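You operate a simulated robot arm through the tools that you are given. There is no shell and no other tool. Be economical: measure what you need, move in short steps, check, and stop when the job is done.

The job below is to be done with a simulated two-armed robot. You get a single attempt, and the scene is never put back.

JOB
Try the four stones in the wooden rack at the gauge's middle slot; too thick go in the yellow bin.
Fine: the thin ones drop into the tray below.

It is judged by the outcome, as a careful person would: the job done as asked, and still so three seconds after it is handed in. It fails if anything else is knocked over, pushed out of place, dropped, spilled or broken.

ROBOT AND FRAMES
Two 7-joint arms with two-finger parallel grippers on one trunk, on a base that drives. Base frame: it is fixed to the floor where the robot stands at the start and does not move with it; the origin is under the middle of the robot, x ahead of it, y to its left, z up; the surface under the hand at the start is at about z = 80. Readings come in cm, rad, newtons and seconds.
The left shoulder is at the start at [18.3, 17.1, 108.1], the right one opposite. Places, roughly: inside of the red bin [60, -30, 80]; inside of the yellow bin [60, 20, 80]. Payload 4.4 kg a hand.
The TCP of each hand is the grasp point between the finger pads, 2.3 cm short of the fingertips. In the tool frame z runs along the fingers and y along their closing line. The gripper opens to 9.4 cm. The fingers are 3.8 cm wide and 1 cm thick; the gripper's body (5.4 by 9.6 cm) begins 3.9 cm behind the TCP.
Orientation is told as [roll, pitch, yaw] about the base's x, y, z axes, in that order, counted from this pose: with the fingers straight down and closing along the base's y, the tool's x points along the base's -x, its y along +y and its z along -z.

CONTROLS
- The arms move only by the tool arm_command. It takes "left_increments", "right_increments" or both (then of equal length, played together; a hand with none holds still); each is a list of rows, each a list of 7 numbers: the turn, a rotation vector about the base's x, y, z in units of 5 degrees (1.0 is 5 degrees), then the shift along the base's x, y, z in units of 50 mm (1.0 is 50 mm), then the finger opening in m, from 0 to 0.094. In form: [[ax, ay, az, x, y, z, claw], ...]. A call has 1 to 20 rows; each row shifts and turns the commanded pose from where the row before left it. A call with a number of a shift or a turn outside -1 to 1 is refused whole. Each row takes 0.2 s and may step no farther than 5 cm and 0.15 rad from the row before; otherwise, or with a gripper value out of range, the whole call is refused. Where a pose cannot be reached the arm comes as near as it can. A force on the tool above 40 N (or 10 N above the force at the start of the call, whichever is more), or a blocked arm, ends the call early, and 0.2 s more pass. The fingers move at their own pace (about 7.2 cm/s each) and stop on an object; they squeeze with about 38 N. The grip force told is the motor's: it shows also when the fingers shut on nothing. Time passes only in rows, and 0.2 s behind the last, so rows that do not move let the fingers close. It gives the time, the measured TCP pose, the force on the tool (base axes), the opening and the grip force at its end, in the units of the frame above (readings bear some noise), with the torque about the TCP (base axes, N m) and any sound that the robot's microphone picked up.
- Cameras (640 x 400 px; columns grow to the right, rows downward): "scene" is now at [32.12, 0.04, 123.41]; the picture's right is [0.01, -1.00, 0.00], its down [-0.37, -0.01, -0.93] and it looks along [0.93, 0.01, -0.37] (base axes); focal length 214 px, centre (320, 200). "left" rides on the left gripper at [8.6, -1.6, -7.4] in its tool frame; the picture's right is [0.18, 0.98, 0.00], its down [-0.58, 0.11, -0.81] and it looks along [-0.79, 0.15, 0.59] (tool axes); focal length 243 px, centre (320, 200). "right" rides on the right gripper at [8.6, 1.6, -7.5] in its tool frame; the picture's right is [-0.18, 0.98, 0.00], its down [-0.58, -0.11, -0.81] and it looks along [-0.79, -0.15, 0.59] (tool axes); focal length 243 px, centre (320, 200). There is no depth. A picture from a camera that has moved, and an enlarged one, comes with that camera's place and axes in the base frame and with its lens.
- camera(camera): a new picture of that camera. No time passes.
- lift_body(by): slides the trunk up (or, below 0, down) by that many cm; the arms and the scene camera ride with it, the base frame stays. It gives what a move gives, with no picture.
- steer(legs): drives the robot by 1 to 6 legs, each [ahead, left, turn to the left] in cm, cm and rad, along the robot's own axes; the way and the turn of a leg run together, so that a leg with both is an arc; at most 150 cm and 3.142 rad a leg. The arms and the cameras ride along, it lands a little off, and it stops where it bumps. It gives what a move gives.
- turn_head(pan, tilt): turns the head with the scene camera to pan (to the left, within 1.396 rad either way) and tilt (down, from -0.506 to 1.204), counted from straight ahead of the robot. It gives what a move gives.
- close_up(camera, box): a new picture of the part [left, top, right, bottom] of that camera's present view, enlarged. No time passes.
- job_done(): hands the job in; it is judged then, once.

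Go step by step. Nothing tells you exact positions but the pictures and the camera data: compare them with the known pose of the tool, close in by small moves and look again before you grip or let go. The budget is 120 turns and 108 pictures, counting those below and the enlarged ones. Unless the task says otherwise, let go and move clear before handing in, and close with one line.

The tools are called after "Request:" as name(argument=value, ...) on one line, values as JSON. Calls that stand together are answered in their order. arm_command: Moves the arms, as the interface text tells. Its arguments: {"type":"object","properties":{"left_increments":{"type":"array"},"right_increments":{"type":"array"}},"required":[]} The other tools are called the same way: lift_body (by) slides the trunk up or down; steer (legs) drives the base; turn_head (pan, tilt) turns the head that bears the scene camera; camera (camera) takes a picture; close_up (camera, box) takes an enlarged picture of a part of a camera's view; job_done () hands the job in.

At the start:

```text
time: 0.0
left_position: [43.77, 14.04, 121.08]
left_ee_rot: [0.0, 0.002, -0.001]
left_ft_force: [0.4, 0.4, 0.2]
left_wrist_torque: [-0.02, 0.04, -0.03]
left_opening: 9.37
left_grasp_force: 0.0
right_position: [47.78, -21.4, 119.39]
right_ee_rot: [0.0, 0.002, -0.001]
right_ft_force: [-0.1, 0.0, 0.1]
right_wrist_torque: [-0.02, -0.01, 0.06]
right_opening: 9.41
right_grasp_force: 0.1
trunk travel left (down, up): [-10.0, 28.8]
robot x, y, heading: [-0.28, -0.22, 0.001]
head pan, tilt: [0.014, 0.379]
```

scene: 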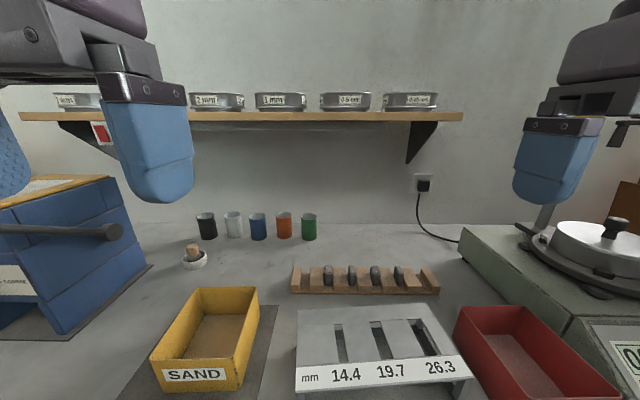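
right: 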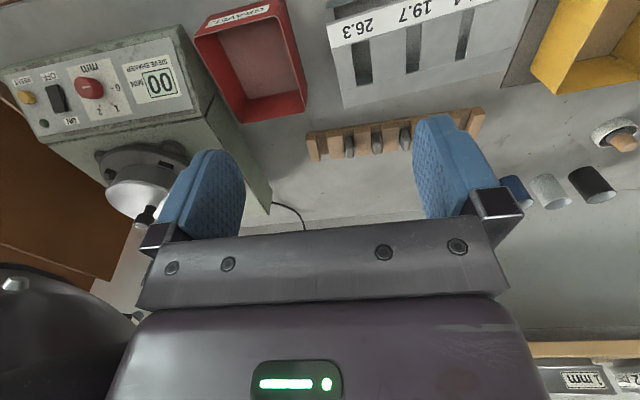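
left: 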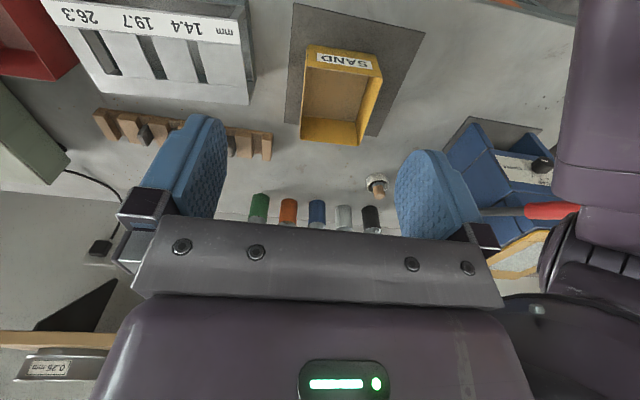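

I see a wooden rack with four stones behind a slotted gauge (middle slot 19.7 mm), with the yellow bin to the left and the red one to the right. I'll enlarge the rack and the gauge first.

Request:
close_up(camera="scene", box=[280, 250, 450, 310])

Request:
close_up(camera="scene", box=[280, 290, 480, 400])

Request:
turn_head(pan=0, tilt=0.8)

Request:
camera(camera="scene")

```text
3.76 times, centred on (365, 280) of scene
camera zoom: at [32.12, 0.04, 123.41], right [0.01, -1.0, 0.0], down [-0.37, -0.01, -0.93], along [0.93, 0.01, -0.37], focal length 807 px, centre (151, -101)
```

zoom: 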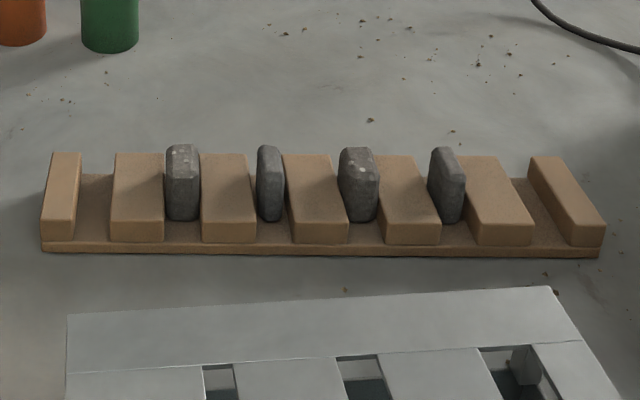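

```text
3.20 times, centred on (380, 345) of scene
camera zoom: at [32.12, 0.04, 123.41], right [0.01, -1.0, 0.0], down [-0.37, -0.01, -0.93], along [0.93, 0.01, -0.37], focal length 686 px, centre (128, -264)
```

zoom: 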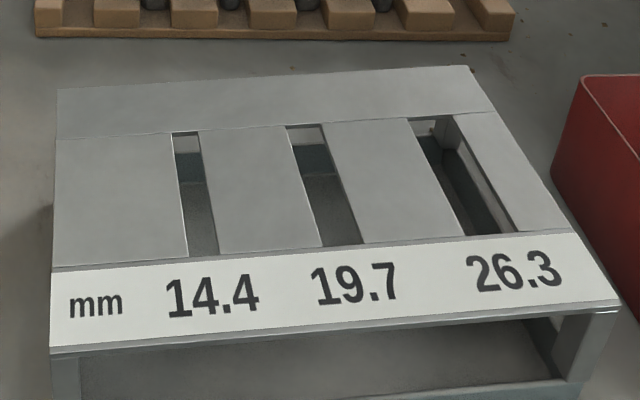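

```text
time: 0.9
left_position: [43.73, 14.13, 121.12]
left_ee_rot: [0.0, 0.001, 0.0]
left_ft_force: [-0.7, -0.7, 0.1]
left_wrist_torque: [0.02, -0.01, -0.01]
left_opening: 9.4
left_grasp_force: 0.0
right_position: [47.88, -21.47, 119.39]
right_ee_rot: [0.001, 0.001, -0.001]
right_ft_force: [0.2, -0.8, 0.5]
right_wrist_torque: [-0.05, 0.0, 0.0]
right_opening: 9.39
right_grasp_force: 0.1
trunk travel left (down, up): [-10.0, 28.8]
robot x, y, heading: [0.13, -0.01, 0.002]
head pan, tilt: [0.0, 0.799]
```

```text
102 pictures are left
camera scene: at [30.91, -0.09, 119.72], right [0.0, -1.0, 0.0], down [-0.72, 0.0, -0.7], along [0.7, 0.0, -0.72], focal length 214 px, centre (320, 200)
```

scene: 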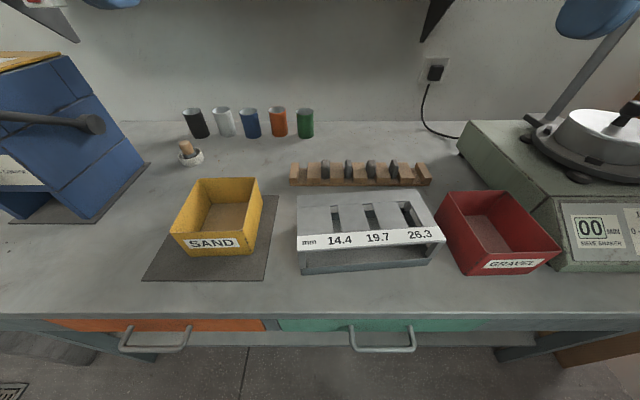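

The four stones stand upright in gaps about 6 cm apart and stick up above the blocks, with the rack around x≈76. I'll bring the right hand closer and look at the stones with its camera.

Request:
arm_command(right_increments=[[0, 0, 0, 0.28, 0.42, -0.56, 0.094], [0, 0, 0, 0.28, 0.42, -0.56, 0.094], [0, 0, 0, 0.28, 0.42, -0.56, 0.094], [0, 0, 0, 0.28, 0.42, -0.56, 0.094], [0, 0, 0, 0.28, 0.42, -0.56, 0.094], [0, 0, 0, 0, 0, 0, 0.094]])

Request:
camera(camera="right")

Request:
close_up(camera="scene", box=[280, 140, 450, 250])

```text
time: 2.3
left_position: [43.59, 14.13, 121.07]
left_ee_rot: [0.002, -0.001, -0.001]
left_ft_force: [0.1, 0.0, 0.4]
left_wrist_torque: [0.03, -0.02, 0.02]
left_opening: 9.38
left_grasp_force: 0.1
right_position: [54.7, -10.94, 105.41]
right_ee_rot: [0.0, 0.0, 0.001]
right_ft_force: [-0.1, -0.5, -0.4]
right_wrist_torque: [-0.04, 0.03, -0.05]
right_opening: 9.4
right_grasp_force: 0.0
trunk travel left (down, up): [-10.0, 28.8]
robot x, y, heading: [0.01, -0.08, 0.002]
head pan, tilt: [0.0, 0.799]
```

```text
101 pictures are left
camera right: at [46.03, -9.28, 112.84], right [0.18, 0.98, 0.0], down [0.58, -0.11, 0.81], along [0.79, -0.15, -0.59], focal length 243 px, centre (320, 200)
```

right: 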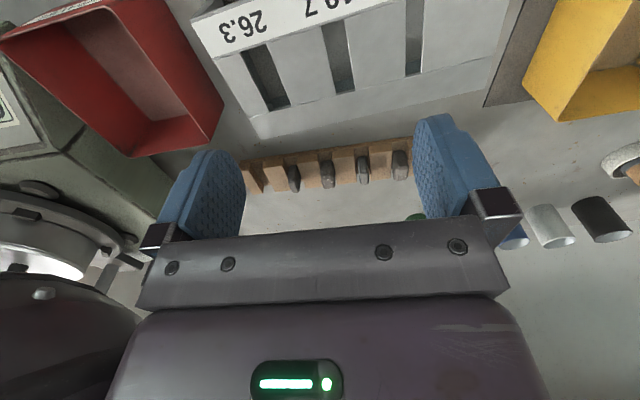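

```text
3.64 times, centred on (365, 195) of scene
camera zoom: at [30.84, -0.11, 119.75], right [0.0, -1.0, 0.0], down [-0.72, 0.0, -0.7], along [0.7, 0.0, -0.72], focal length 780 px, centre (156, 218)
```

zoom: 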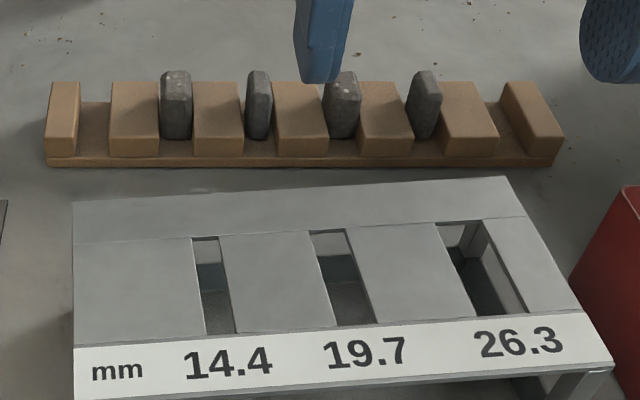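

Request:
close_up(camera="right", box=[235, 110, 425, 225])

```text
3.37 times, centred on (330, 168) of right
camera zoom: at [46.03, -9.28, 112.84], right [0.18, 0.98, 0.0], down [0.58, -0.11, 0.81], along [0.79, -0.15, -0.59], focal length 817 px, centre (286, 310)
```

zoom: 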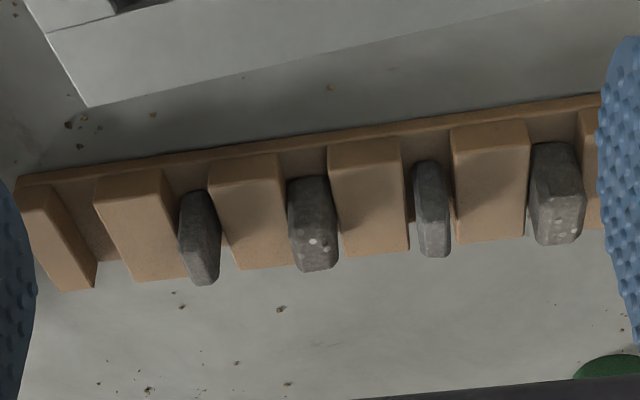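

The stones look about 4 cm tall and stand clear of the low blocks, so I can grip them across their thickness (y) with a narrowed opening. I'll move the left hand out of the way and put the right hand above the leftmost stone at about [77, -1.7].

Request:
arm_command(right_increments=[[0, 0, 0, 0.743, 0.307, -0.313, 0.045], [0, 0, 0, 0.743, 0.307, -0.313, 0.045], [0, 0, 0, 0.743, 0.307, -0.313, 0.045], [0, 0, 0, 0.743, 0.307, -0.313, 0.045], [0, 0, 0, 0.743, 0.307, -0.313, 0.045], [0, 0, 0, 0.743, 0.307, -0.313, 0.045], [0, 0, 0, 0, 0, 0, 0.045]], left_increments=[[0, 0, 0, -0.1, 0.7, 0, 0.094], [0, 0, 0, -0.1, 0.7, 0, 0.094], [0, 0, 0, -0.1, 0.7, 0, 0.094], [0, 0, 0, -0.1, 0.7, 0, 0.094], [0, 0, 0, -0.1, 0.7, 0, 0.094], [0, 0, 0, -0.1, 0.7, 0, 0.094], [0, 0, 0, 0, 0, 0, 0.094]])

Request:
camera(camera="right")

Request:
camera(camera="scene")

```text
time: 3.9
left_position: [40.73, 35.02, 120.97]
left_ee_rot: [0.001, 0.001, -0.002]
left_ft_force: [0.0, -0.8, 0.1]
left_wrist_torque: [0.0, -0.01, 0.01]
left_opening: 9.37
left_grasp_force: 0.1
right_position: [77.18, -1.7, 95.96]
right_ee_rot: [0.0, 0.002, 0.0]
right_ft_force: [-0.6, -1.1, -0.7]
right_wrist_torque: [-0.01, 0.0, -0.01]
right_opening: 4.48
right_grasp_force: 0.0
trunk travel left (down, up): [-10.0, 28.8]
robot x, y, heading: [-0.07, -0.03, -0.003]
head pan, tilt: [0.0, 0.799]
```

```text
98 pictures are left
camera right: at [68.61, 0.05, 103.46], right [0.18, 0.98, 0.0], down [0.58, -0.11, 0.81], along [0.79, -0.15, -0.59], focal length 243 px, centre (320, 200)
```

right: 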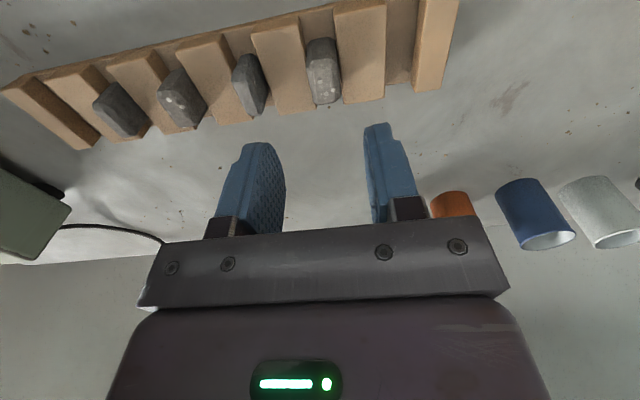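

```text
97 pictures are left
camera scene: at [31.02, -0.16, 119.65], right [0.0, -1.0, 0.0], down [-0.72, 0.0, -0.7], along [0.7, 0.0, -0.72], focal length 214 px, centre (320, 200)
```

scene: 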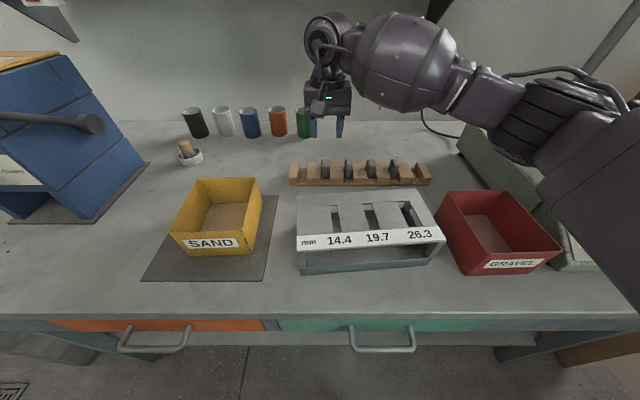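

Request:
close_up(camera="right", box=[220, 0, 460, 150])

Request:
close_up(camera="scene", box=[280, 150, 440, 200])

```text
2.67 times, centred on (340, 75) of right
camera zoom: at [68.61, 0.05, 103.46], right [0.18, 0.98, 0.0], down [0.58, -0.11, 0.81], along [0.79, -0.15, -0.59], focal length 647 px, centre (267, 533)
```

zoom: 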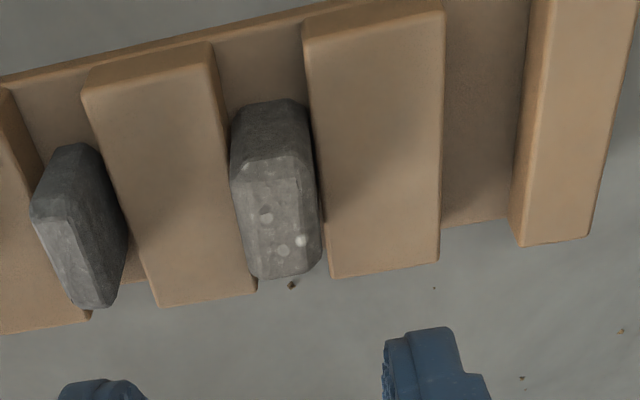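

```text
4.00 times, centred on (360, 175) of scene
camera zoom: at [31.02, -0.16, 119.65], right [0.0, -1.0, 0.0], down [-0.72, 0.0, -0.7], along [0.7, 0.0, -0.72], focal length 858 px, centre (160, 300)
```

zoom: 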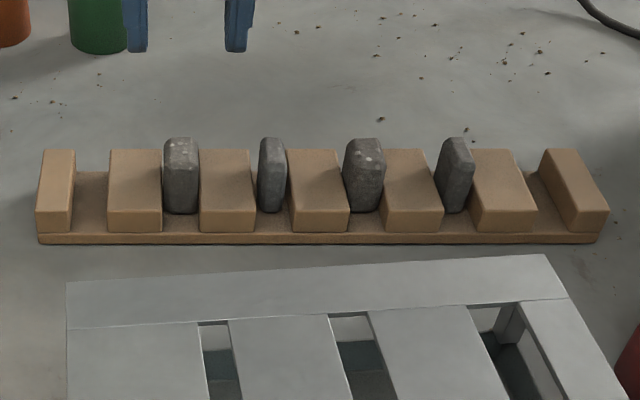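

Stone 1 spans x≈76.5–79.8 and z≈81.4–85.5, centred near y≈-1.55. The block tops are at about z=83.3, leaving roughly 2 cm to grip, so I'll descend part way over it and check.

Request:
arm_command(right_increments=[[0, 0, 0, 0.18, 0.03, -0.4, 0.045], [0, 0, 0, 0, 0, -0.6, 0.045], [0, 0, 0, 0, 0, -0.6, 0.045], [0, 0, 0, 0, 0, 0, 0.045]])

Request:
camera(camera="right")

Request:
close_up(camera="scene", box=[280, 140, 440, 200])

```text
time: 4.9
left_position: [40.39, 35.01, 121.16]
left_ee_rot: [-0.001, -0.002, 0.0]
left_ft_force: [-0.1, -0.2, -0.1]
left_wrist_torque: [0.02, -0.01, 0.02]
left_opening: 9.43
left_grasp_force: 0.0
right_position: [77.9, -1.65, 88.11]
right_ee_rot: [0.002, -0.001, 0.001]
right_ft_force: [0.4, -0.5, -0.8]
right_wrist_torque: [-0.01, 0.03, -0.04]
right_opening: 4.48
right_grasp_force: 0.0
trunk travel left (down, up): [-10.0, 28.8]
robot x, y, heading: [-0.02, 0.07, -0.003]
head pan, tilt: [0.0, 0.799]
```

```text
94 pictures are left
camera right: at [69.35, 0.03, 95.57], right [0.18, 0.98, 0.0], down [0.58, -0.11, 0.81], along [0.79, -0.15, -0.59], focal length 243 px, centre (320, 200)
```

right: 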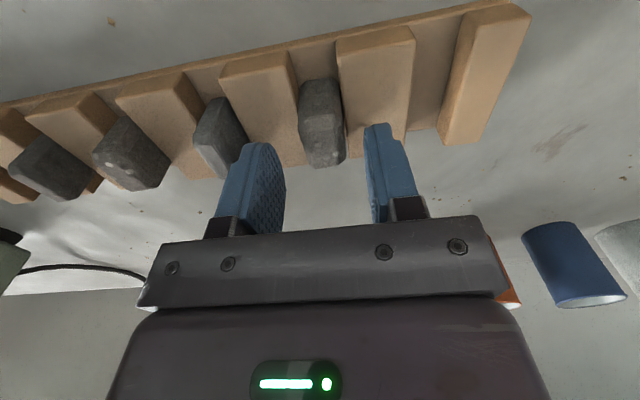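

```text
4.00 times, centred on (360, 170) of scene
camera zoom: at [30.86, -0.09, 119.74], right [0.0, -1.0, 0.0], down [-0.72, 0.0, -0.7], along [0.7, 0.0, -0.72], focal length 858 px, centre (160, 320)
```

zoom: 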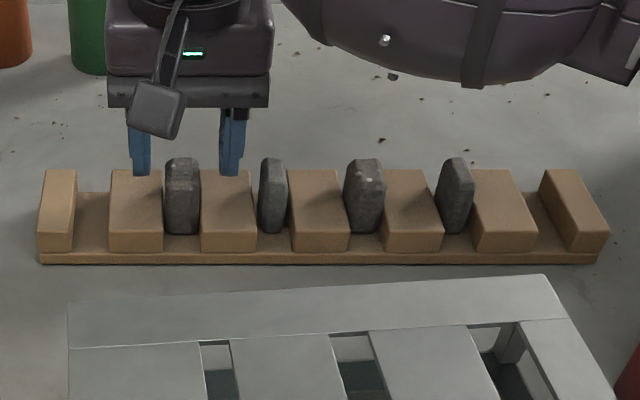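

The fingers straddle stone 1 evenly. I'll go down the last 2.1 cm and close.

Request:
arm_command(right_increments=[[0, 0, 0, 0, 0.01, -0.2, 0.045], [0, 0, 0, 0, 0, -0.2, 0.045], [0, 0, 0, 0, 0, 0, 0.045]])

Request:
close_up(camera="right", box=[200, 40, 440, 200])

Request:
close_up(camera="scene", box=[290, 140, 380, 200])

```text
time: 5.7
left_position: [40.52, 34.98, 121.09]
left_ee_rot: [0.0, 0.0, -0.001]
left_ft_force: [0.7, 0.8, 0.3]
left_wrist_torque: [-0.03, -0.02, -0.02]
left_opening: 9.38
left_grasp_force: 0.0
right_position: [78.0, -1.64, 85.98]
right_ee_rot: [0.001, 0.0, 0.0]
right_ft_force: [0.1, -0.4, 0.3]
right_wrist_torque: [0.0, 0.0, 0.01]
right_opening: 4.52
right_grasp_force: 0.0
trunk travel left (down, up): [-10.0, 28.8]
robot x, y, heading: [-0.13, -0.15, 0.002]
head pan, tilt: [0.0, 0.799]
```

```text
2.50 times, centred on (320, 120) of right
camera zoom: at [69.42, 0.06, 93.47], right [0.18, 0.98, 0.0], down [0.58, -0.11, 0.81], along [0.79, -0.15, -0.59], focal length 606 px, centre (320, 400)
```

zoom: 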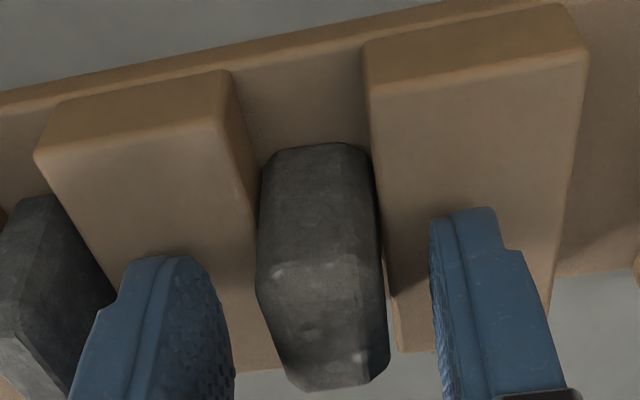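

```text
6.67 times, centred on (335, 170) of scene
camera zoom: at [30.89, -0.09, 119.72], right [0.0, -1.0, 0.0], down [-0.72, 0.0, -0.7], along [0.7, 0.0, -0.72], focal length 1430 px, centre (220, 400)
```

zoom: 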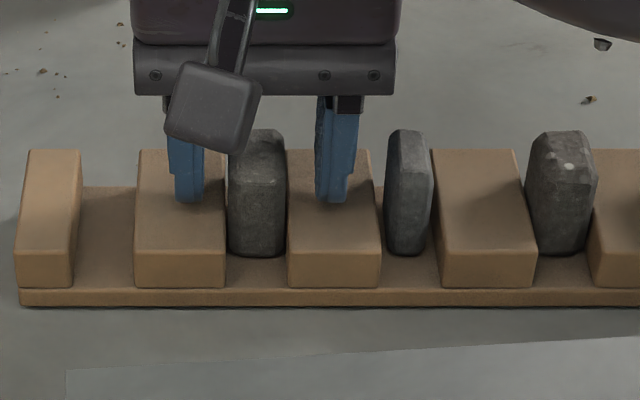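

No contact yet and the stone sits between the pads, so I'll close and read its thickness.

Request:
arm_command(right_increments=[[0, 0, 0, 0, 0, 0, 0.01], [0, 0, 0, 0, 0, 0, 0.01], [0, 0, 0, 0, 0, 0, 0.01], [0, 0, 0, 0, 0, 0, 0.01]])

Request:
close_up(camera="right", box=[200, 40, 440, 200])

```text
time: 6.7
left_position: [40.47, 34.96, 121.08]
left_ee_rot: [0.0, 0.0, 0.001]
left_ft_force: [0.4, -0.8, 0.5]
left_wrist_torque: [-0.01, 0.02, -0.06]
left_opening: 9.42
left_grasp_force: 0.1
right_position: [78.1, -1.51, 85.97]
right_ee_rot: [0.0, 0.0, 0.001]
right_ft_force: [-0.4, 2.0, 0.2]
right_wrist_torque: [0.07, -0.02, 0.0]
right_opening: 2.19
right_grasp_force: 38.0
trunk travel left (down, up): [-10.0, 28.8]
robot x, y, heading: [0.16, 0.07, 0.002]
head pan, tilt: [0.0, 0.799]
```

```text
2.50 times, centred on (320, 120) of right
camera zoom: at [69.43, 0.09, 93.47], right [0.18, 0.98, 0.0], down [0.58, -0.11, 0.81], along [0.79, -0.15, -0.59], focal length 606 px, centre (320, 400)
```

zoom: 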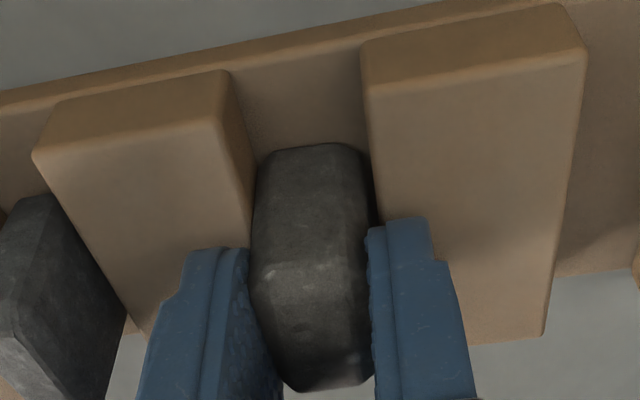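

Stone 1 measures 2.19 cm, which is thicker than the slot, but I'll still try it. I'm lifting it and carrying it above the middle slot at about [57, -9.8], turned about 4.6° to match the gauge.

Request:
arm_command(right_increments=[[0, 0, 0, 0, 0, 0.3, 0.01], [0, 0, 0, 0, 0, 0.6, 0.01], [0, 0, 0, 0, 0, 0.9, 0.01], [0, 0, 0, 0, 0, 0.6, 0.01], [0, 0, 0.46, -0.7, -0.27, 0, 0.01], [0, 0, 0.46, -0.7, -0.27, 0, 0.01], [0, 0, 0, -0.7, -0.27, 0, 0.01], [0, 0, 0, -0.7, -0.27, 0, 0.01], [0, 0, 0, -0.7, -0.27, 0, 0.01], [0, 0, 0, -0.7, -0.27, 0, 0.01], [0, 0, 0, 0, 0, 0, 0.01]])

Request:
camera(camera="right")

Request:
close_up(camera="scene", box=[290, 150, 450, 250])

```text
time: 9.1
left_position: [40.57, 34.94, 120.89]
left_ee_rot: [0.0, -0.001, 0.0]
left_ft_force: [1.3, -0.2, 1.2]
left_wrist_torque: [-0.01, 0.02, 0.0]
left_opening: 9.42
left_grasp_force: 0.0
right_position: [56.98, -9.79, 97.87]
right_ee_rot: [0.0, 0.001, 0.081]
right_ft_force: [-1.0, -0.2, -0.5]
right_wrist_torque: [-0.02, 0.04, 0.02]
right_opening: 1.0
right_grasp_force: 0.0
trunk travel left (down, up): [-10.0, 28.8]
robot x, y, heading: [-0.24, 0.23, -0.001]
head pan, tilt: [0.0, 0.799]
```

```text
89 pictures are left
camera right: at [48.28, -8.73, 105.34], right [0.1, 0.99, 0.0], down [0.59, -0.06, 0.81], along [0.8, -0.08, -0.59], focal length 243 px, centre (320, 200)
```

right: 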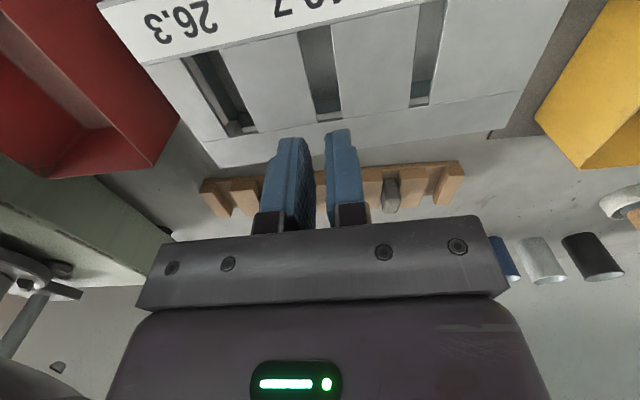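

```text
4.00 times, centred on (370, 200) of scene
camera zoom: at [30.93, -0.07, 119.7], right [0.0, -1.0, 0.0], down [-0.72, 0.0, -0.7], along [0.7, 0.0, -0.72], focal length 858 px, centre (120, 200)
```

zoom: 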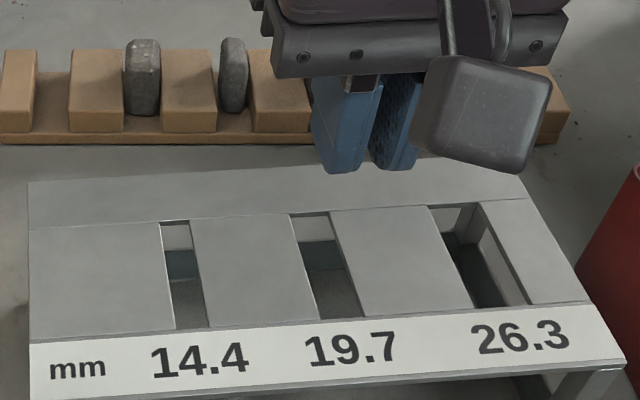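

The stone slipped out at lift-off and still stands in its gap, since the pads only held its bevelled top. I'll go back, check it, and grip deeper.

Request:
arm_command(right_increments=[[0, 0, 0, 0.7, 0.275, 0, 0.045], [0, 0, 0, 0.7, 0.275, 0, 0.045], [0, 0, 0, 0.7, 0.275, 0, 0.045], [0, 0, 0, 0.7, 0.275, 0, 0.045], [0, 0, -0.46, 0.7, 0.275, 0, 0.045], [0, 0, -0.46, 0.7, 0.275, 0, 0.045], [0, 0, 0, 0, 0, -0.8, 0.045], [0, 0, 0, 0, 0, -0.8, 0.045], [0, 0, 0, 0, 0, -0.4, 0.045], [0, 0, 0, 0, 0, 0, 0.045]])

Request:
close_up(camera="right", box=[200, 40, 440, 200])

Request:
close_up(camera="scene", box=[290, 140, 380, 200])

```text
time: 11.3
left_position: [40.35, 35.03, 121.08]
left_ee_rot: [-0.001, 0.002, -0.001]
left_ft_force: [-0.1, 0.0, -0.2]
left_wrist_torque: [-0.02, 0.01, 0.03]
left_opening: 9.38
left_grasp_force: 0.0
right_position: [77.93, -1.41, 87.92]
right_ee_rot: [0.0, 0.001, -0.001]
right_ft_force: [0.2, -0.1, -0.9]
right_wrist_torque: [0.0, 0.0, 0.01]
right_opening: 4.49
right_grasp_force: 0.1
trunk travel left (down, up): [-10.0, 28.8]
robot x, y, heading: [0.38, -0.06, 0.003]
head pan, tilt: [0.0, 0.799]
```

```text
2.50 times, centred on (320, 120) of right
camera zoom: at [69.33, 0.28, 95.37], right [0.18, 0.98, 0.0], down [0.58, -0.11, 0.81], along [0.79, -0.15, -0.59], focal length 606 px, centre (320, 400)
```

zoom: 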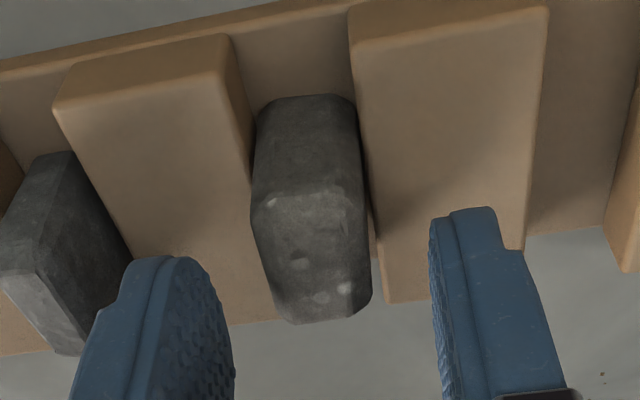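

```text
6.67 times, centred on (335, 170) of scene
camera zoom: at [30.88, -0.09, 119.72], right [0.0, -1.0, 0.0], down [-0.72, 0.0, -0.7], along [0.7, 0.0, -0.72], focal length 1430 px, centre (220, 400)
```

zoom: 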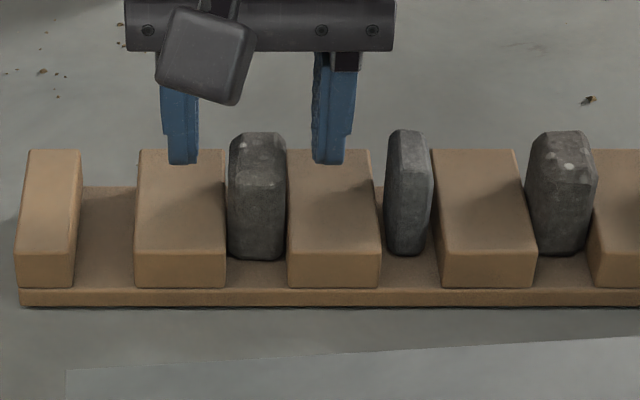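

Stone 1 is intact and upright, with its centre nearer x≈77.6. I'll shift slightly and go down to where the fingertips just clear the blocks.

Request:
arm_command(right_increments=[[0, 0, 0, -0.06, -0.02, -0.2, 0.045], [0, 0, 0, 0, 0, -0.2, 0.045], [0, 0, 0, 0, 0, -0.06, 0.045], [0, 0, 0, 0, 0, 0, 0.045]])

Request:
close_up(camera="right", box=[200, 40, 440, 200])

```text
time: 12.3
left_position: [40.45, 35.09, 120.97]
left_ee_rot: [0.0, -0.001, -0.001]
left_ft_force: [0.6, 0.3, 0.5]
left_wrist_torque: [0.01, 0.01, -0.03]
left_opening: 9.43
left_grasp_force: 0.0
right_position: [77.6, -1.46, 85.66]
right_ee_rot: [0.0, 0.001, 0.001]
right_ft_force: [0.0, -0.2, 0.2]
right_wrist_torque: [0.01, 0.02, -0.01]
right_opening: 4.51
right_grasp_force: 0.0
trunk travel left (down, up): [-10.0, 28.8]
robot x, y, heading: [0.25, 0.36, -0.005]
head pan, tilt: [0.0, 0.799]
```

```text
2.50 times, centred on (320, 120) of right
camera zoom: at [69.07, 0.23, 93.12], right [0.18, 0.98, 0.0], down [0.58, -0.11, 0.81], along [0.79, -0.15, -0.59], focal length 606 px, centre (320, 400)
```

zoom: 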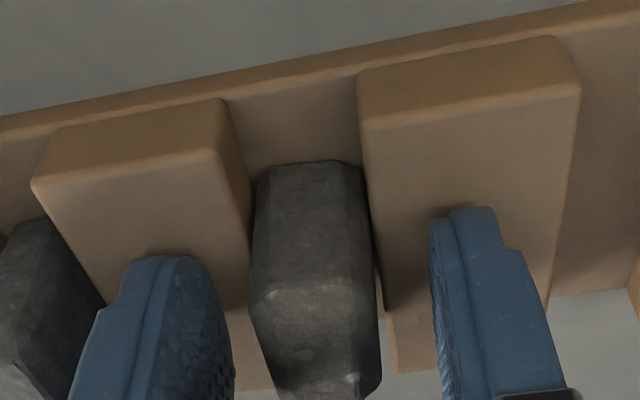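

The tips look nearly down on the blocks, with faint contact shadows and no force. I'll probe a few more millimetres.

Request:
arm_command(right_increments=[[0, 0, 0, 0, 0, -0.04, 0.045], [0, 0, 0, 0, 0, -0.03, 0.045], [0, 0, 0, 0, 0, 0, 0.045]])

```text
time: 13.1
left_position: [40.34, 35.03, 121.18]
left_ee_rot: [0.001, -0.003, 0.0]
left_ft_force: [-0.4, 0.0, 0.5]
left_wrist_torque: [-0.02, 0.01, -0.03]
left_opening: 9.39
left_grasp_force: 0.0
right_position: [77.69, -1.5, 85.67]
right_ee_rot: [0.0, -0.004, 0.001]
right_ft_force: [-0.1, -0.5, 14.0]
right_wrist_torque: [-0.24, 0.27, 0.2]
right_opening: 4.48
right_grasp_force: 0.1
trunk travel left (down, up): [-10.0, 28.8]
robot x, y, heading: [0.37, 0.05, 0.001]
head pan, tilt: [0.0, 0.799]
```

Contact puts the block tops at z≈83.35, so a TCP height of about 85.65 is the deepest grip available. I'll back off the press, close there, and lift slowly.

Request:
arm_command(right_increments=[[0, 0, 0, 0, 0, 0.06, 0.045], [0, 0, 0, 0, 0, 0, 0.01], [0, 0, 0, 0, 0, 0, 0.01], [0, 0, 0, 0, 0, 0, 0.01], [0, 0, 0, 0, 0, 0, 0.01]])

Request:
arm_command(right_increments=[[0, 0, 0, 0, 0, 0.04, 0.01], [0, 0, 0, 0, 0, 0.06, 0.01], [0, 0, 0, 0, 0, 0.1, 0.01]])

Request:
close_up(camera="right", box=[200, 40, 440, 200])

```text
time: 14.3
left_position: [40.39, 35.06, 121.03]
left_ee_rot: [0.0, -0.002, -0.001]
left_ft_force: [-0.6, -0.2, -0.5]
left_wrist_torque: [-0.01, 0.01, 0.01]
left_opening: 9.4
left_grasp_force: 0.0
right_position: [77.67, -1.3, 85.69]
right_ee_rot: [-0.001, 0.0, 0.0]
right_ft_force: [-0.1, -1.0, 8.2]
right_wrist_torque: [-0.02, 0.02, -0.04]
right_opening: 2.25
right_grasp_force: 37.9
trunk travel left (down, up): [-10.0, 28.8]
robot x, y, heading: [-0.21, 0.08, 0.0]
head pan, tilt: [0.0, 0.799]
```

```text
time: 15.1
left_position: [40.42, 34.92, 121.01]
left_ee_rot: [-0.001, -0.001, -0.001]
left_ft_force: [-0.1, 0.1, -0.1]
left_wrist_torque: [0.02, 0.02, 0.03]
left_opening: 9.41
left_grasp_force: 0.0
right_position: [77.64, -1.4, 86.58]
right_ee_rot: [-0.001, 0.001, -0.001]
right_ft_force: [0.2, -0.1, -0.6]
right_wrist_torque: [-0.01, -0.03, 0.01]
right_opening: 2.24
right_grasp_force: 37.9
trunk travel left (down, up): [-10.0, 28.8]
robot x, y, heading: [-0.1, -0.17, -0.002]
head pan, tilt: [0.0, 0.799]
```

```text
2.50 times, centred on (320, 120) of right
camera zoom: at [69.03, 0.23, 94.03], right [0.18, 0.98, 0.0], down [0.58, -0.11, 0.81], along [0.79, -0.15, -0.59], focal length 606 px, centre (320, 400)
```

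zoom: 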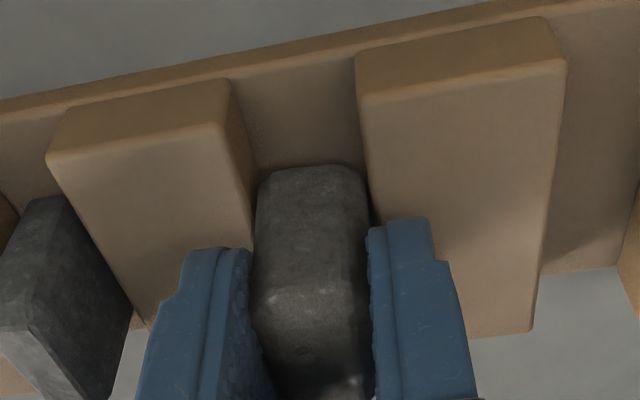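

The stone is rising with the hand at an opening of 2.24 cm. I'll keep lifting slowly.

Request:
arm_command(right_increments=[[0, 0, 0, 0, 0, 0.1, 0.01], [0, 0, 0, 0, 0, 0.15, 0.01], [0, 0, 0, 0, 0, 0.25, 0.01], [0, 0, 0, 0, 0, 0.35, 0.01], [0, 0, 0, 0, 0, 0.4, 0.01], [0, 0, 0, 0, 0, 0.4, 0.01], [0, 0, 0, 0, 0, 0.4, 0.01], [0, 0, 0, 0, 0, 0.2, 0.01], [0, 0, 0, 0, 0, 0, 0.01]])

Request:
camera(camera="right")

```text
time: 17.1
left_position: [40.47, 34.98, 121.07]
left_ee_rot: [0.0, -0.001, 0.001]
left_ft_force: [-0.6, 0.1, 0.6]
left_wrist_torque: [-0.01, -0.04, 0.03]
left_opening: 9.39
left_grasp_force: 0.1
right_position: [77.61, -1.45, 97.82]
right_ee_rot: [0.0, 0.002, -0.001]
right_ft_force: [0.2, -0.4, -2.3]
right_wrist_torque: [0.01, 0.02, -0.01]
right_opening: 2.26
right_grasp_force: 37.3
trunk travel left (down, up): [-10.0, 28.8]
robot x, y, heading: [-0.07, 0.32, 0.0]
head pan, tilt: [0.0, 0.799]
```

```text
83 pictures are left
camera right: at [69.12, 0.19, 105.39], right [0.18, 0.98, 0.0], down [0.58, -0.11, 0.81], along [0.79, -0.15, -0.59], focal length 243 px, centre (320, 200)
```

right: 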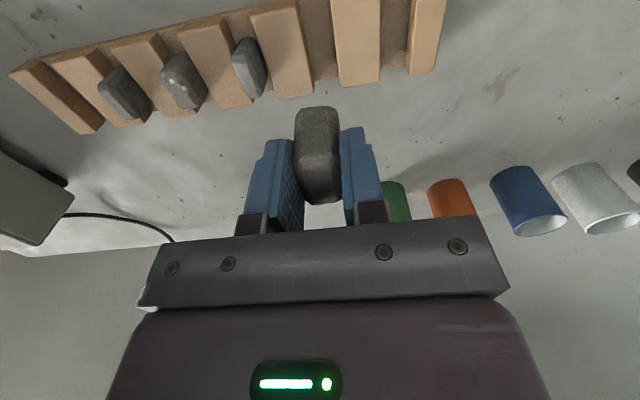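

Stone 1 is held firmly. Next I carry it gently over the middle slot.

Request:
arm_command(right_increments=[[0, 0, 0.1, -0.2, -0.08, 0, 0.01], [0, 0, 0.1, -0.4, -0.16, 0, 0.01], [0, 0, 0.1, -0.5, -0.2, 0, 0.01], [0, 0, 0.1, -0.5, -0.2, 0, 0.01], [0, 0, 0.1, -0.5, -0.2, 0, 0.01], [0, 0, 0.1, -0.5, -0.2, 0, 0.01], [0, 0, 0.1, -0.5, -0.2, 0, 0.01], [0, 0, 0.1, -0.5, -0.2, 0, 0.01], [0, 0, 0.1, -0.35, -0.15, 0, 0.01], [0, 0, 0.05, -0.2, -0.08, 0, 0.01], [0, 0, 0, 0, 0, 0, 0.01]])

Request:
camera(camera="right")

Request:
close_up(camera="scene", box=[290, 150, 450, 250])

```text
time: 19.5
left_position: [40.54, 35.03, 120.99]
left_ee_rot: [-0.001, 0.0, 0.0]
left_ft_force: [0.7, -0.7, 0.8]
left_wrist_torque: [0.04, -0.01, 0.02]
left_opening: 9.42
left_grasp_force: 0.1
right_position: [56.89, -9.8, 97.85]
right_ee_rot: [-0.001, 0.003, 0.082]
right_ft_force: [0.3, 0.0, -1.0]
right_wrist_torque: [-0.01, 0.0, 0.01]
right_opening: 2.22
right_grasp_force: 37.6
trunk travel left (down, up): [-10.0, 28.8]
robot x, y, heading: [-0.16, -0.1, 0.0]
head pan, tilt: [0.0, 0.799]
```

```text
82 pictures are left
camera right: at [48.21, -8.83, 105.3], right [0.1, 0.99, 0.0], down [0.59, -0.06, 0.81], along [0.8, -0.08, -0.59], focal length 243 px, centre (320, 200)
```

right: 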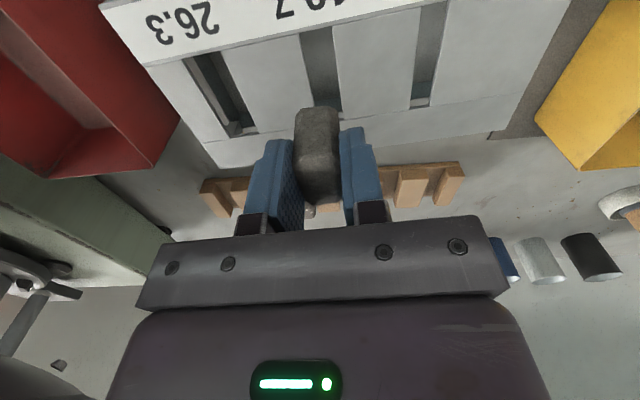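

```text
4.00 times, centred on (370, 200) of scene
camera zoom: at [30.91, -0.09, 119.71], right [0.0, -1.0, 0.0], down [-0.72, 0.0, -0.7], along [0.7, 0.0, -0.72], focal length 858 px, centre (120, 200)
```

zoom: 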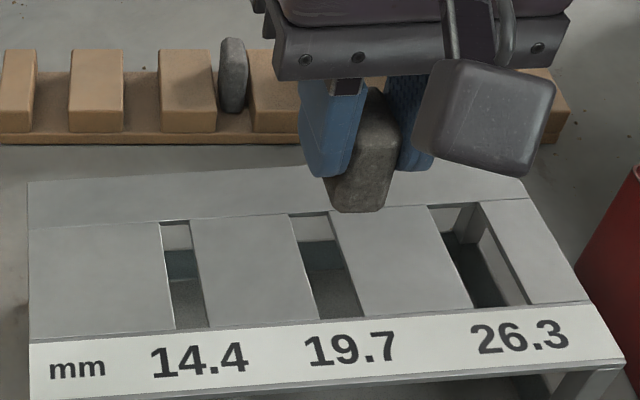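

I need the slot's exact place, so I'll enlarge the hand camera's view of it.

Request:
close_up(camera="right", box=[160, 0, 480, 180])

```text
2.00 times, centred on (320, 90) of right
camera zoom: at [48.21, -8.83, 105.3], right [0.1, 0.99, 0.0], down [0.59, -0.06, 0.81], along [0.8, -0.08, -0.59], focal length 485 px, centre (320, 420)
```

zoom: 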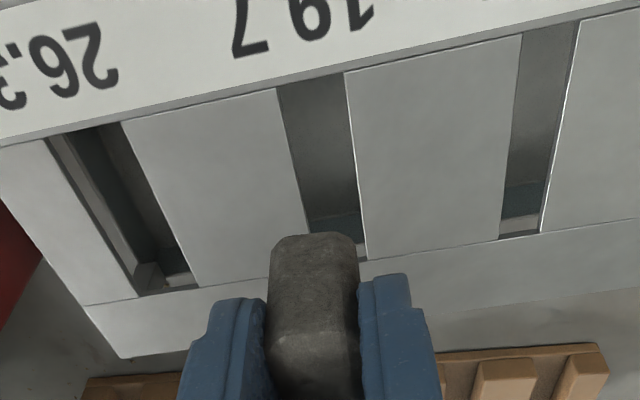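

The gauge plate is at z≈89, with the middle slot running x≈53.6–60 and centred at about [56.8, -9.5]. I'll lower until the stone's bottom is just above the slot and compare.

Request:
arm_command(right_increments=[[0, 0, 0, 0, 0.04, -0.3, 0.01], [0, 0, 0, 0, 0, -0.3, 0.01], [0, 0, 0, 0, 0, -0.15, 0.01], [0, 0, 0, 0, 0, 0, 0.01]])

Request:
close_up(camera="right", box=[200, 0, 440, 180])

Request:
close_up(camera="scene", box=[320, 170, 420, 240])

```text
time: 20.5
left_position: [40.51, 35.08, 121.05]
left_ee_rot: [0.0, -0.001, 0.0]
left_ft_force: [-0.3, -0.6, 1.3]
left_wrist_torque: [0.04, 0.01, 0.04]
left_opening: 9.4
left_grasp_force: 0.1
right_position: [56.95, -9.56, 94.15]
right_ee_rot: [0.0, 0.0, 0.084]
right_ft_force: [-0.6, 0.0, -0.6]
right_wrist_torque: [0.0, 0.0, 0.02]
right_opening: 2.22
right_grasp_force: 38.1
trunk travel left (down, up): [-10.0, 28.8]
robot x, y, heading: [0.12, -0.14, -0.002]
head pan, tilt: [0.0, 0.799]
```

```text
2.22 times, centred on (320, 90) of right
camera zoom: at [48.29, -8.64, 101.59], right [0.1, 0.99, 0.0], down [0.59, -0.06, 0.81], along [0.8, -0.08, -0.59], focal length 539 px, centre (320, 444)
```

zoom: 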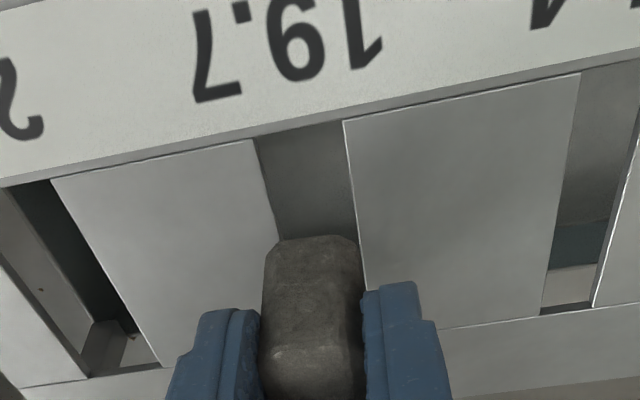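

```text
5.71 times, centred on (370, 205) of scene
camera zoom: at [30.9, -0.09, 119.71], right [0.0, -1.0, 0.0], down [-0.72, 0.0, -0.7], along [0.7, 0.0, -0.72], focal length 1226 px, centre (34, 171)
```

zoom: 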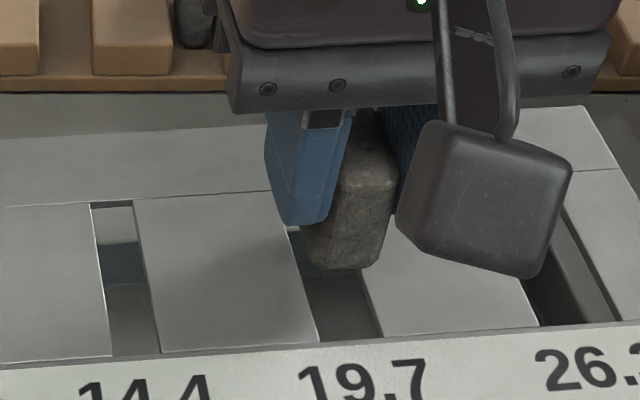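

The stone is lined up over the slot and looks wider than it. I'll lower gently to test it.

Request:
arm_command(right_increments=[[0, 0, 0, 0, 0, -0.08, 0.01], [0, 0, 0, 0, 0, -0.08, 0.01], [0, 0, 0, 0, 0, -0.06, 0.01], [0, 0, 0, 0, 0, -0.06, 0.01], [0, 0, 0, 0, 0, 0, 0.01]])

Request:
close_up(camera="right", box=[200, 0, 440, 180])

```text
time: 21.7
left_position: [40.38, 35.1, 121.06]
left_ee_rot: [-0.002, -0.003, 0.0]
left_ft_force: [-0.2, 0.0, -0.7]
left_wrist_torque: [0.0, 0.02, -0.01]
left_opening: 9.42
left_grasp_force: 0.0
right_position: [56.83, -9.39, 93.1]
right_ee_rot: [0.003, -0.006, 0.082]
right_ft_force: [3.8, 7.5, 28.2]
right_wrist_torque: [0.16, 0.02, -0.11]
right_opening: 2.3
right_grasp_force: 38.1
trunk travel left (down, up): [-10.0, 28.8]
robot x, y, heading: [0.03, -0.0, 0.005]
head pan, tilt: [0.0, 0.799]
```

```text
2.22 times, centred on (320, 90) of right
camera zoom: at [48.15, -8.51, 100.45], right [0.1, 0.99, 0.0], down [0.58, -0.06, 0.81], along [0.81, -0.08, -0.59], focal length 539 px, centre (320, 444)
```

zoom: 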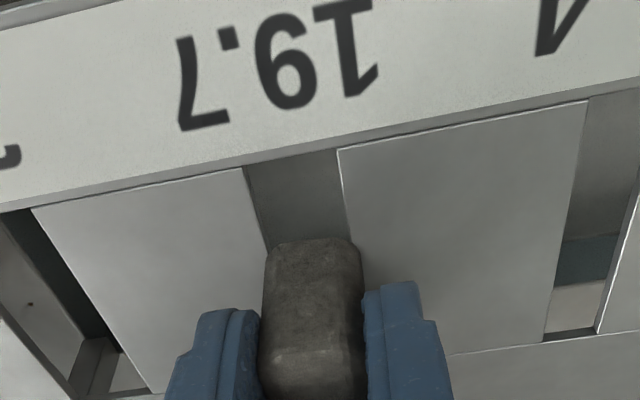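

Blocked by about 28 N of contact force, so stone 1 is too thick. I'll lift it and carry it to the yellow bin near [60, 20].

Request:
arm_command(right_increments=[[0, 0, 0, 0, 0, 0.2, 0.01], [0, 0, 0, 0, 0, 0.4, 0.01], [0, 0, 0, 0, 0, 0.5, 0.01], [0, 0, 0, 0, 0, 0.5, 0.01], [0, 0, 0, 0, 0, 0.5, 0.01], [0, 0, 0, 0.05, 0.3, 0, 0.01], [0, 0, 0, 0.05, 0.5, 0, 0.01], [0, 0, 0, 0.05, 0.6, 0, 0.01], [0, 0, 0, 0.05, 0.6, 0, 0.01], [0, 0, 0, 0.05, 0.6, 0, 0.01], [0, 0, 0, 0.05, 0.6, 0, 0.01], [0, 0, 0, 0.05, 0.6, 0, 0.01], [0, 0, 0, 0.05, 0.6, 0, 0.01], [0, 0, 0, 0.05, 0.6, 0, 0.01], [0, 0, 0, 0.05, 0.5, 0, 0.01], [0, 0, 0, 0, 0.4, 0, 0.01], [0, 0, 0, 0, 0.2, 0, 0.01], [0, 0, 0, 0, 0, 0, 0.01]])

Request:
camera(camera="right")

Request:
camera(camera="scene")

```text
time: 25.5
left_position: [40.49, 35.02, 120.97]
left_ee_rot: [0.001, -0.001, 0.0]
left_ft_force: [-0.4, -0.6, 0.4]
left_wrist_torque: [-0.01, 0.01, 0.01]
left_opening: 9.41
left_grasp_force: 0.0
right_position: [59.41, 20.92, 103.04]
right_ee_rot: [0.0, 0.0, 0.085]
right_ft_force: [-0.4, 0.1, -0.8]
right_wrist_torque: [0.02, -0.01, -0.01]
right_opening: 2.22
right_grasp_force: 38.2
trunk travel left (down, up): [-10.0, 28.8]
robot x, y, heading: [-0.0, 0.17, -0.003]
head pan, tilt: [0.0, 0.799]
```

```text
76 pictures are left
camera right: at [50.77, 21.84, 110.54], right [0.1, 0.99, 0.0], down [0.59, -0.06, 0.81], along [0.8, -0.08, -0.59], focal length 243 px, centre (320, 200)
```

right: 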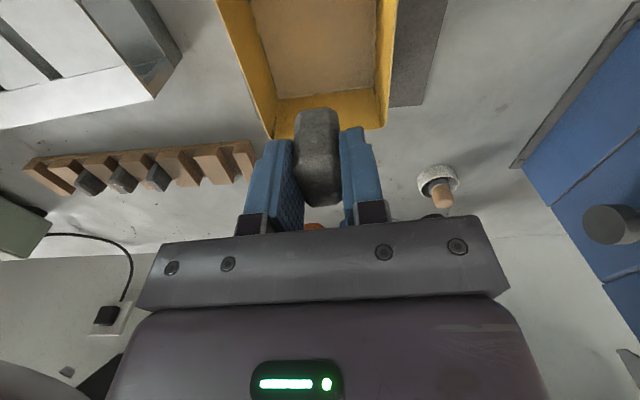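

```text
75 pictures are left
camera scene: at [30.91, -0.1, 119.71], right [0.0, -1.0, 0.0], down [-0.72, 0.0, -0.7], along [0.7, 0.0, -0.72], focal length 214 px, centre (320, 200)
```

scene: 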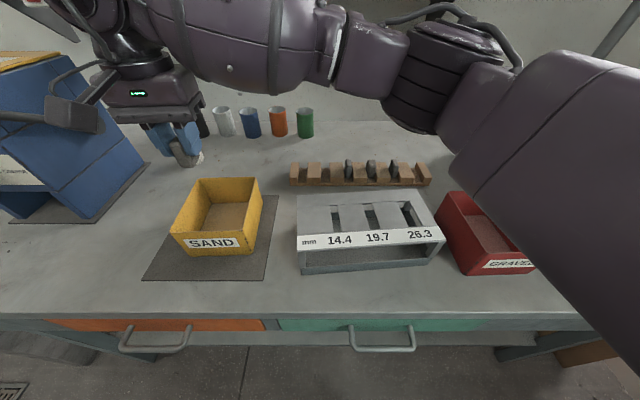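

The hand is centred over the yellow bin, whose rim is at z≈87 and floor at z≈80.5. I'll lower the stone toward the near part of the bin.

Request:
arm_command(right_increments=[[0, 0, -0.4, -0.1, 0, -0.4, 0.01], [0, 0, -0.4, -0.1, 0, -0.5, 0.01], [0, 0, -0.1, -0.1, 0, -0.5, 0.01], [0, 0, 0, -0.1, 0, -0.5, 0.01], [0, 0, 0, 0, 0, -0.5, 0.01], [0, 0, 0, 0, 0, -0.4, 0.01], [0, 0, 0, 0, 0, -0.2, 0.01], [0, 0, 0, 0, 0, 0, 0.01]])

Request:
camera(camera="right")

Request:
close_up(camera="scene", box=[120, 130, 300, 270])

```text
time: 27.3
left_position: [40.48, 35.06, 121.07]
left_ee_rot: [-0.001, -0.002, 0.001]
left_ft_force: [-0.3, 1.0, 0.2]
left_wrist_torque: [-0.01, 0.02, 0.03]
left_opening: 9.42
left_grasp_force: 0.0
right_position: [57.47, 20.92, 88.23]
right_ee_rot: [0.0, 0.001, 0.004]
right_ft_force: [-0.2, 0.2, -1.4]
right_wrist_torque: [0.0, 0.01, -0.02]
right_opening: 2.23
right_grasp_force: 37.8
trunk travel left (down, up): [-10.0, 28.8]
robot x, y, heading: [0.3, 0.14, -0.003]
head pan, tilt: [0.0, 0.799]
```

```text
74 pictures are left
camera right: at [48.93, 22.53, 95.69], right [0.18, 0.98, 0.0], down [0.58, -0.11, 0.81], along [0.79, -0.14, -0.59], focal length 243 px, centre (320, 200)
```

right: 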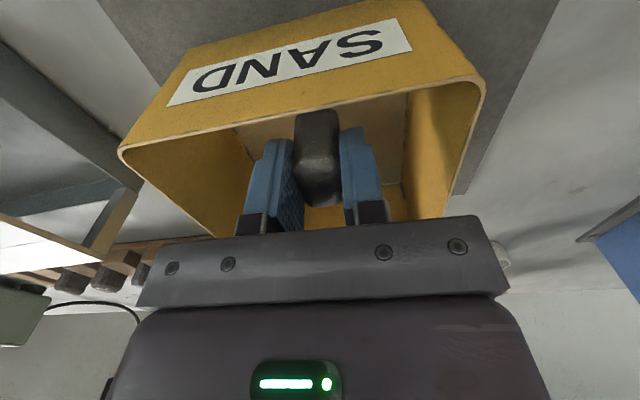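

```text
2.86 times, centred on (210, 200) of scene
camera zoom: at [30.9, -0.09, 119.72], right [0.0, -1.0, 0.0], down [-0.72, 0.0, -0.7], along [0.7, 0.0, -0.72], focal length 613 px, centre (634, 200)
```

zoom: 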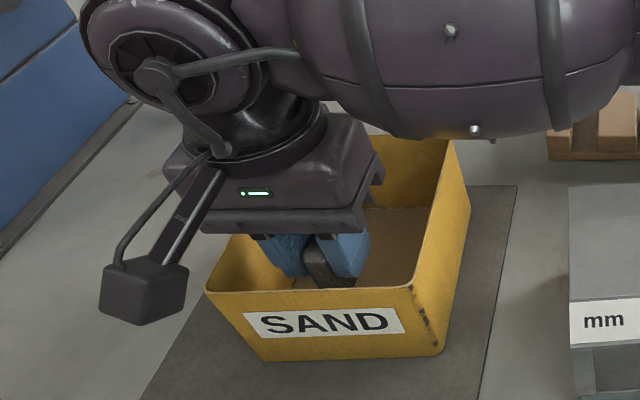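

The stone is inside the bin walls with room around it. I'll go down 2 cm more, release, and rise straight up.

Request:
arm_command(right_increments=[[0, 0, 0, 0, 0, -0.2, 0.01], [0, 0, 0, 0, 0, -0.2, 0.01], [0, 0, 0, 0, 0, -0.06, 0.01], [0, 0, 0, 0, 0, 0, 0.01]])

Request:
arm_command(right_increments=[[0, 0, 0, 0, 0, 0, 0.045], [0, 0, 0, 0, 0, 0, 0.045], [0, 0, 0, 0, 0, 0, 0.045], [0, 0, 0, 0, 0, 0.3, 0.045], [0, 0, 0, 0, 0, 0.6, 0.045], [0, 0, 0, 0, 0, 0.8, 0.045], [0, 0, 0, 0, 0, 0.8, 0.045], [0, 0, 0, 0, 0, 0.5, 0.045], [0, 0, 0, 0, 0, 0, 0.045]])

Request:
camera(camera="right")

```text
time: 28.3
left_position: [40.58, 35.01, 121.12]
left_ee_rot: [0.001, 0.001, 0.0]
left_ft_force: [0.0, -0.3, 0.1]
left_wrist_torque: [0.0, -0.01, 0.0]
left_opening: 9.41
left_grasp_force: 0.0
right_position: [57.55, 20.96, 85.95]
right_ee_rot: [-0.001, 0.0, 0.005]
right_ft_force: [0.6, -0.7, -0.3]
right_wrist_torque: [-0.01, -0.02, 0.01]
right_opening: 2.21
right_grasp_force: 37.8
trunk travel left (down, up): [-10.0, 28.8]
robot x, y, heading: [0.32, 0.23, 0.0]
head pan, tilt: [0.0, 0.799]
```

```text
time: 30.3
left_position: [40.51, 35.15, 120.96]
left_ee_rot: [0.0, 0.0, -0.001]
left_ft_force: [0.0, -0.6, 0.3]
left_wrist_torque: [-0.02, -0.01, -0.03]
left_opening: 9.38
left_grasp_force: 0.1
right_position: [57.47, 20.9, 100.85]
right_ee_rot: [-0.001, 0.002, 0.004]
right_ft_force: [0.6, 0.2, 0.4]
right_wrist_torque: [-0.02, 0.02, -0.02]
right_opening: 4.47
right_grasp_force: 0.0
trunk travel left (down, up): [-10.0, 28.8]
robot x, y, heading: [-0.14, 0.13, 0.001]
head pan, tilt: [0.0, 0.799]
```

```text
72 pictures are left
camera right: at [48.9, 22.56, 108.24], right [0.18, 0.98, 0.0], down [0.58, -0.11, 0.81], along [0.79, -0.14, -0.59], focal length 243 px, centre (320, 200)
```

right: 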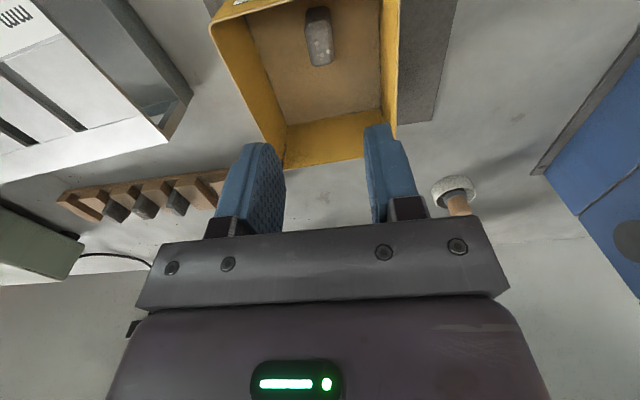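

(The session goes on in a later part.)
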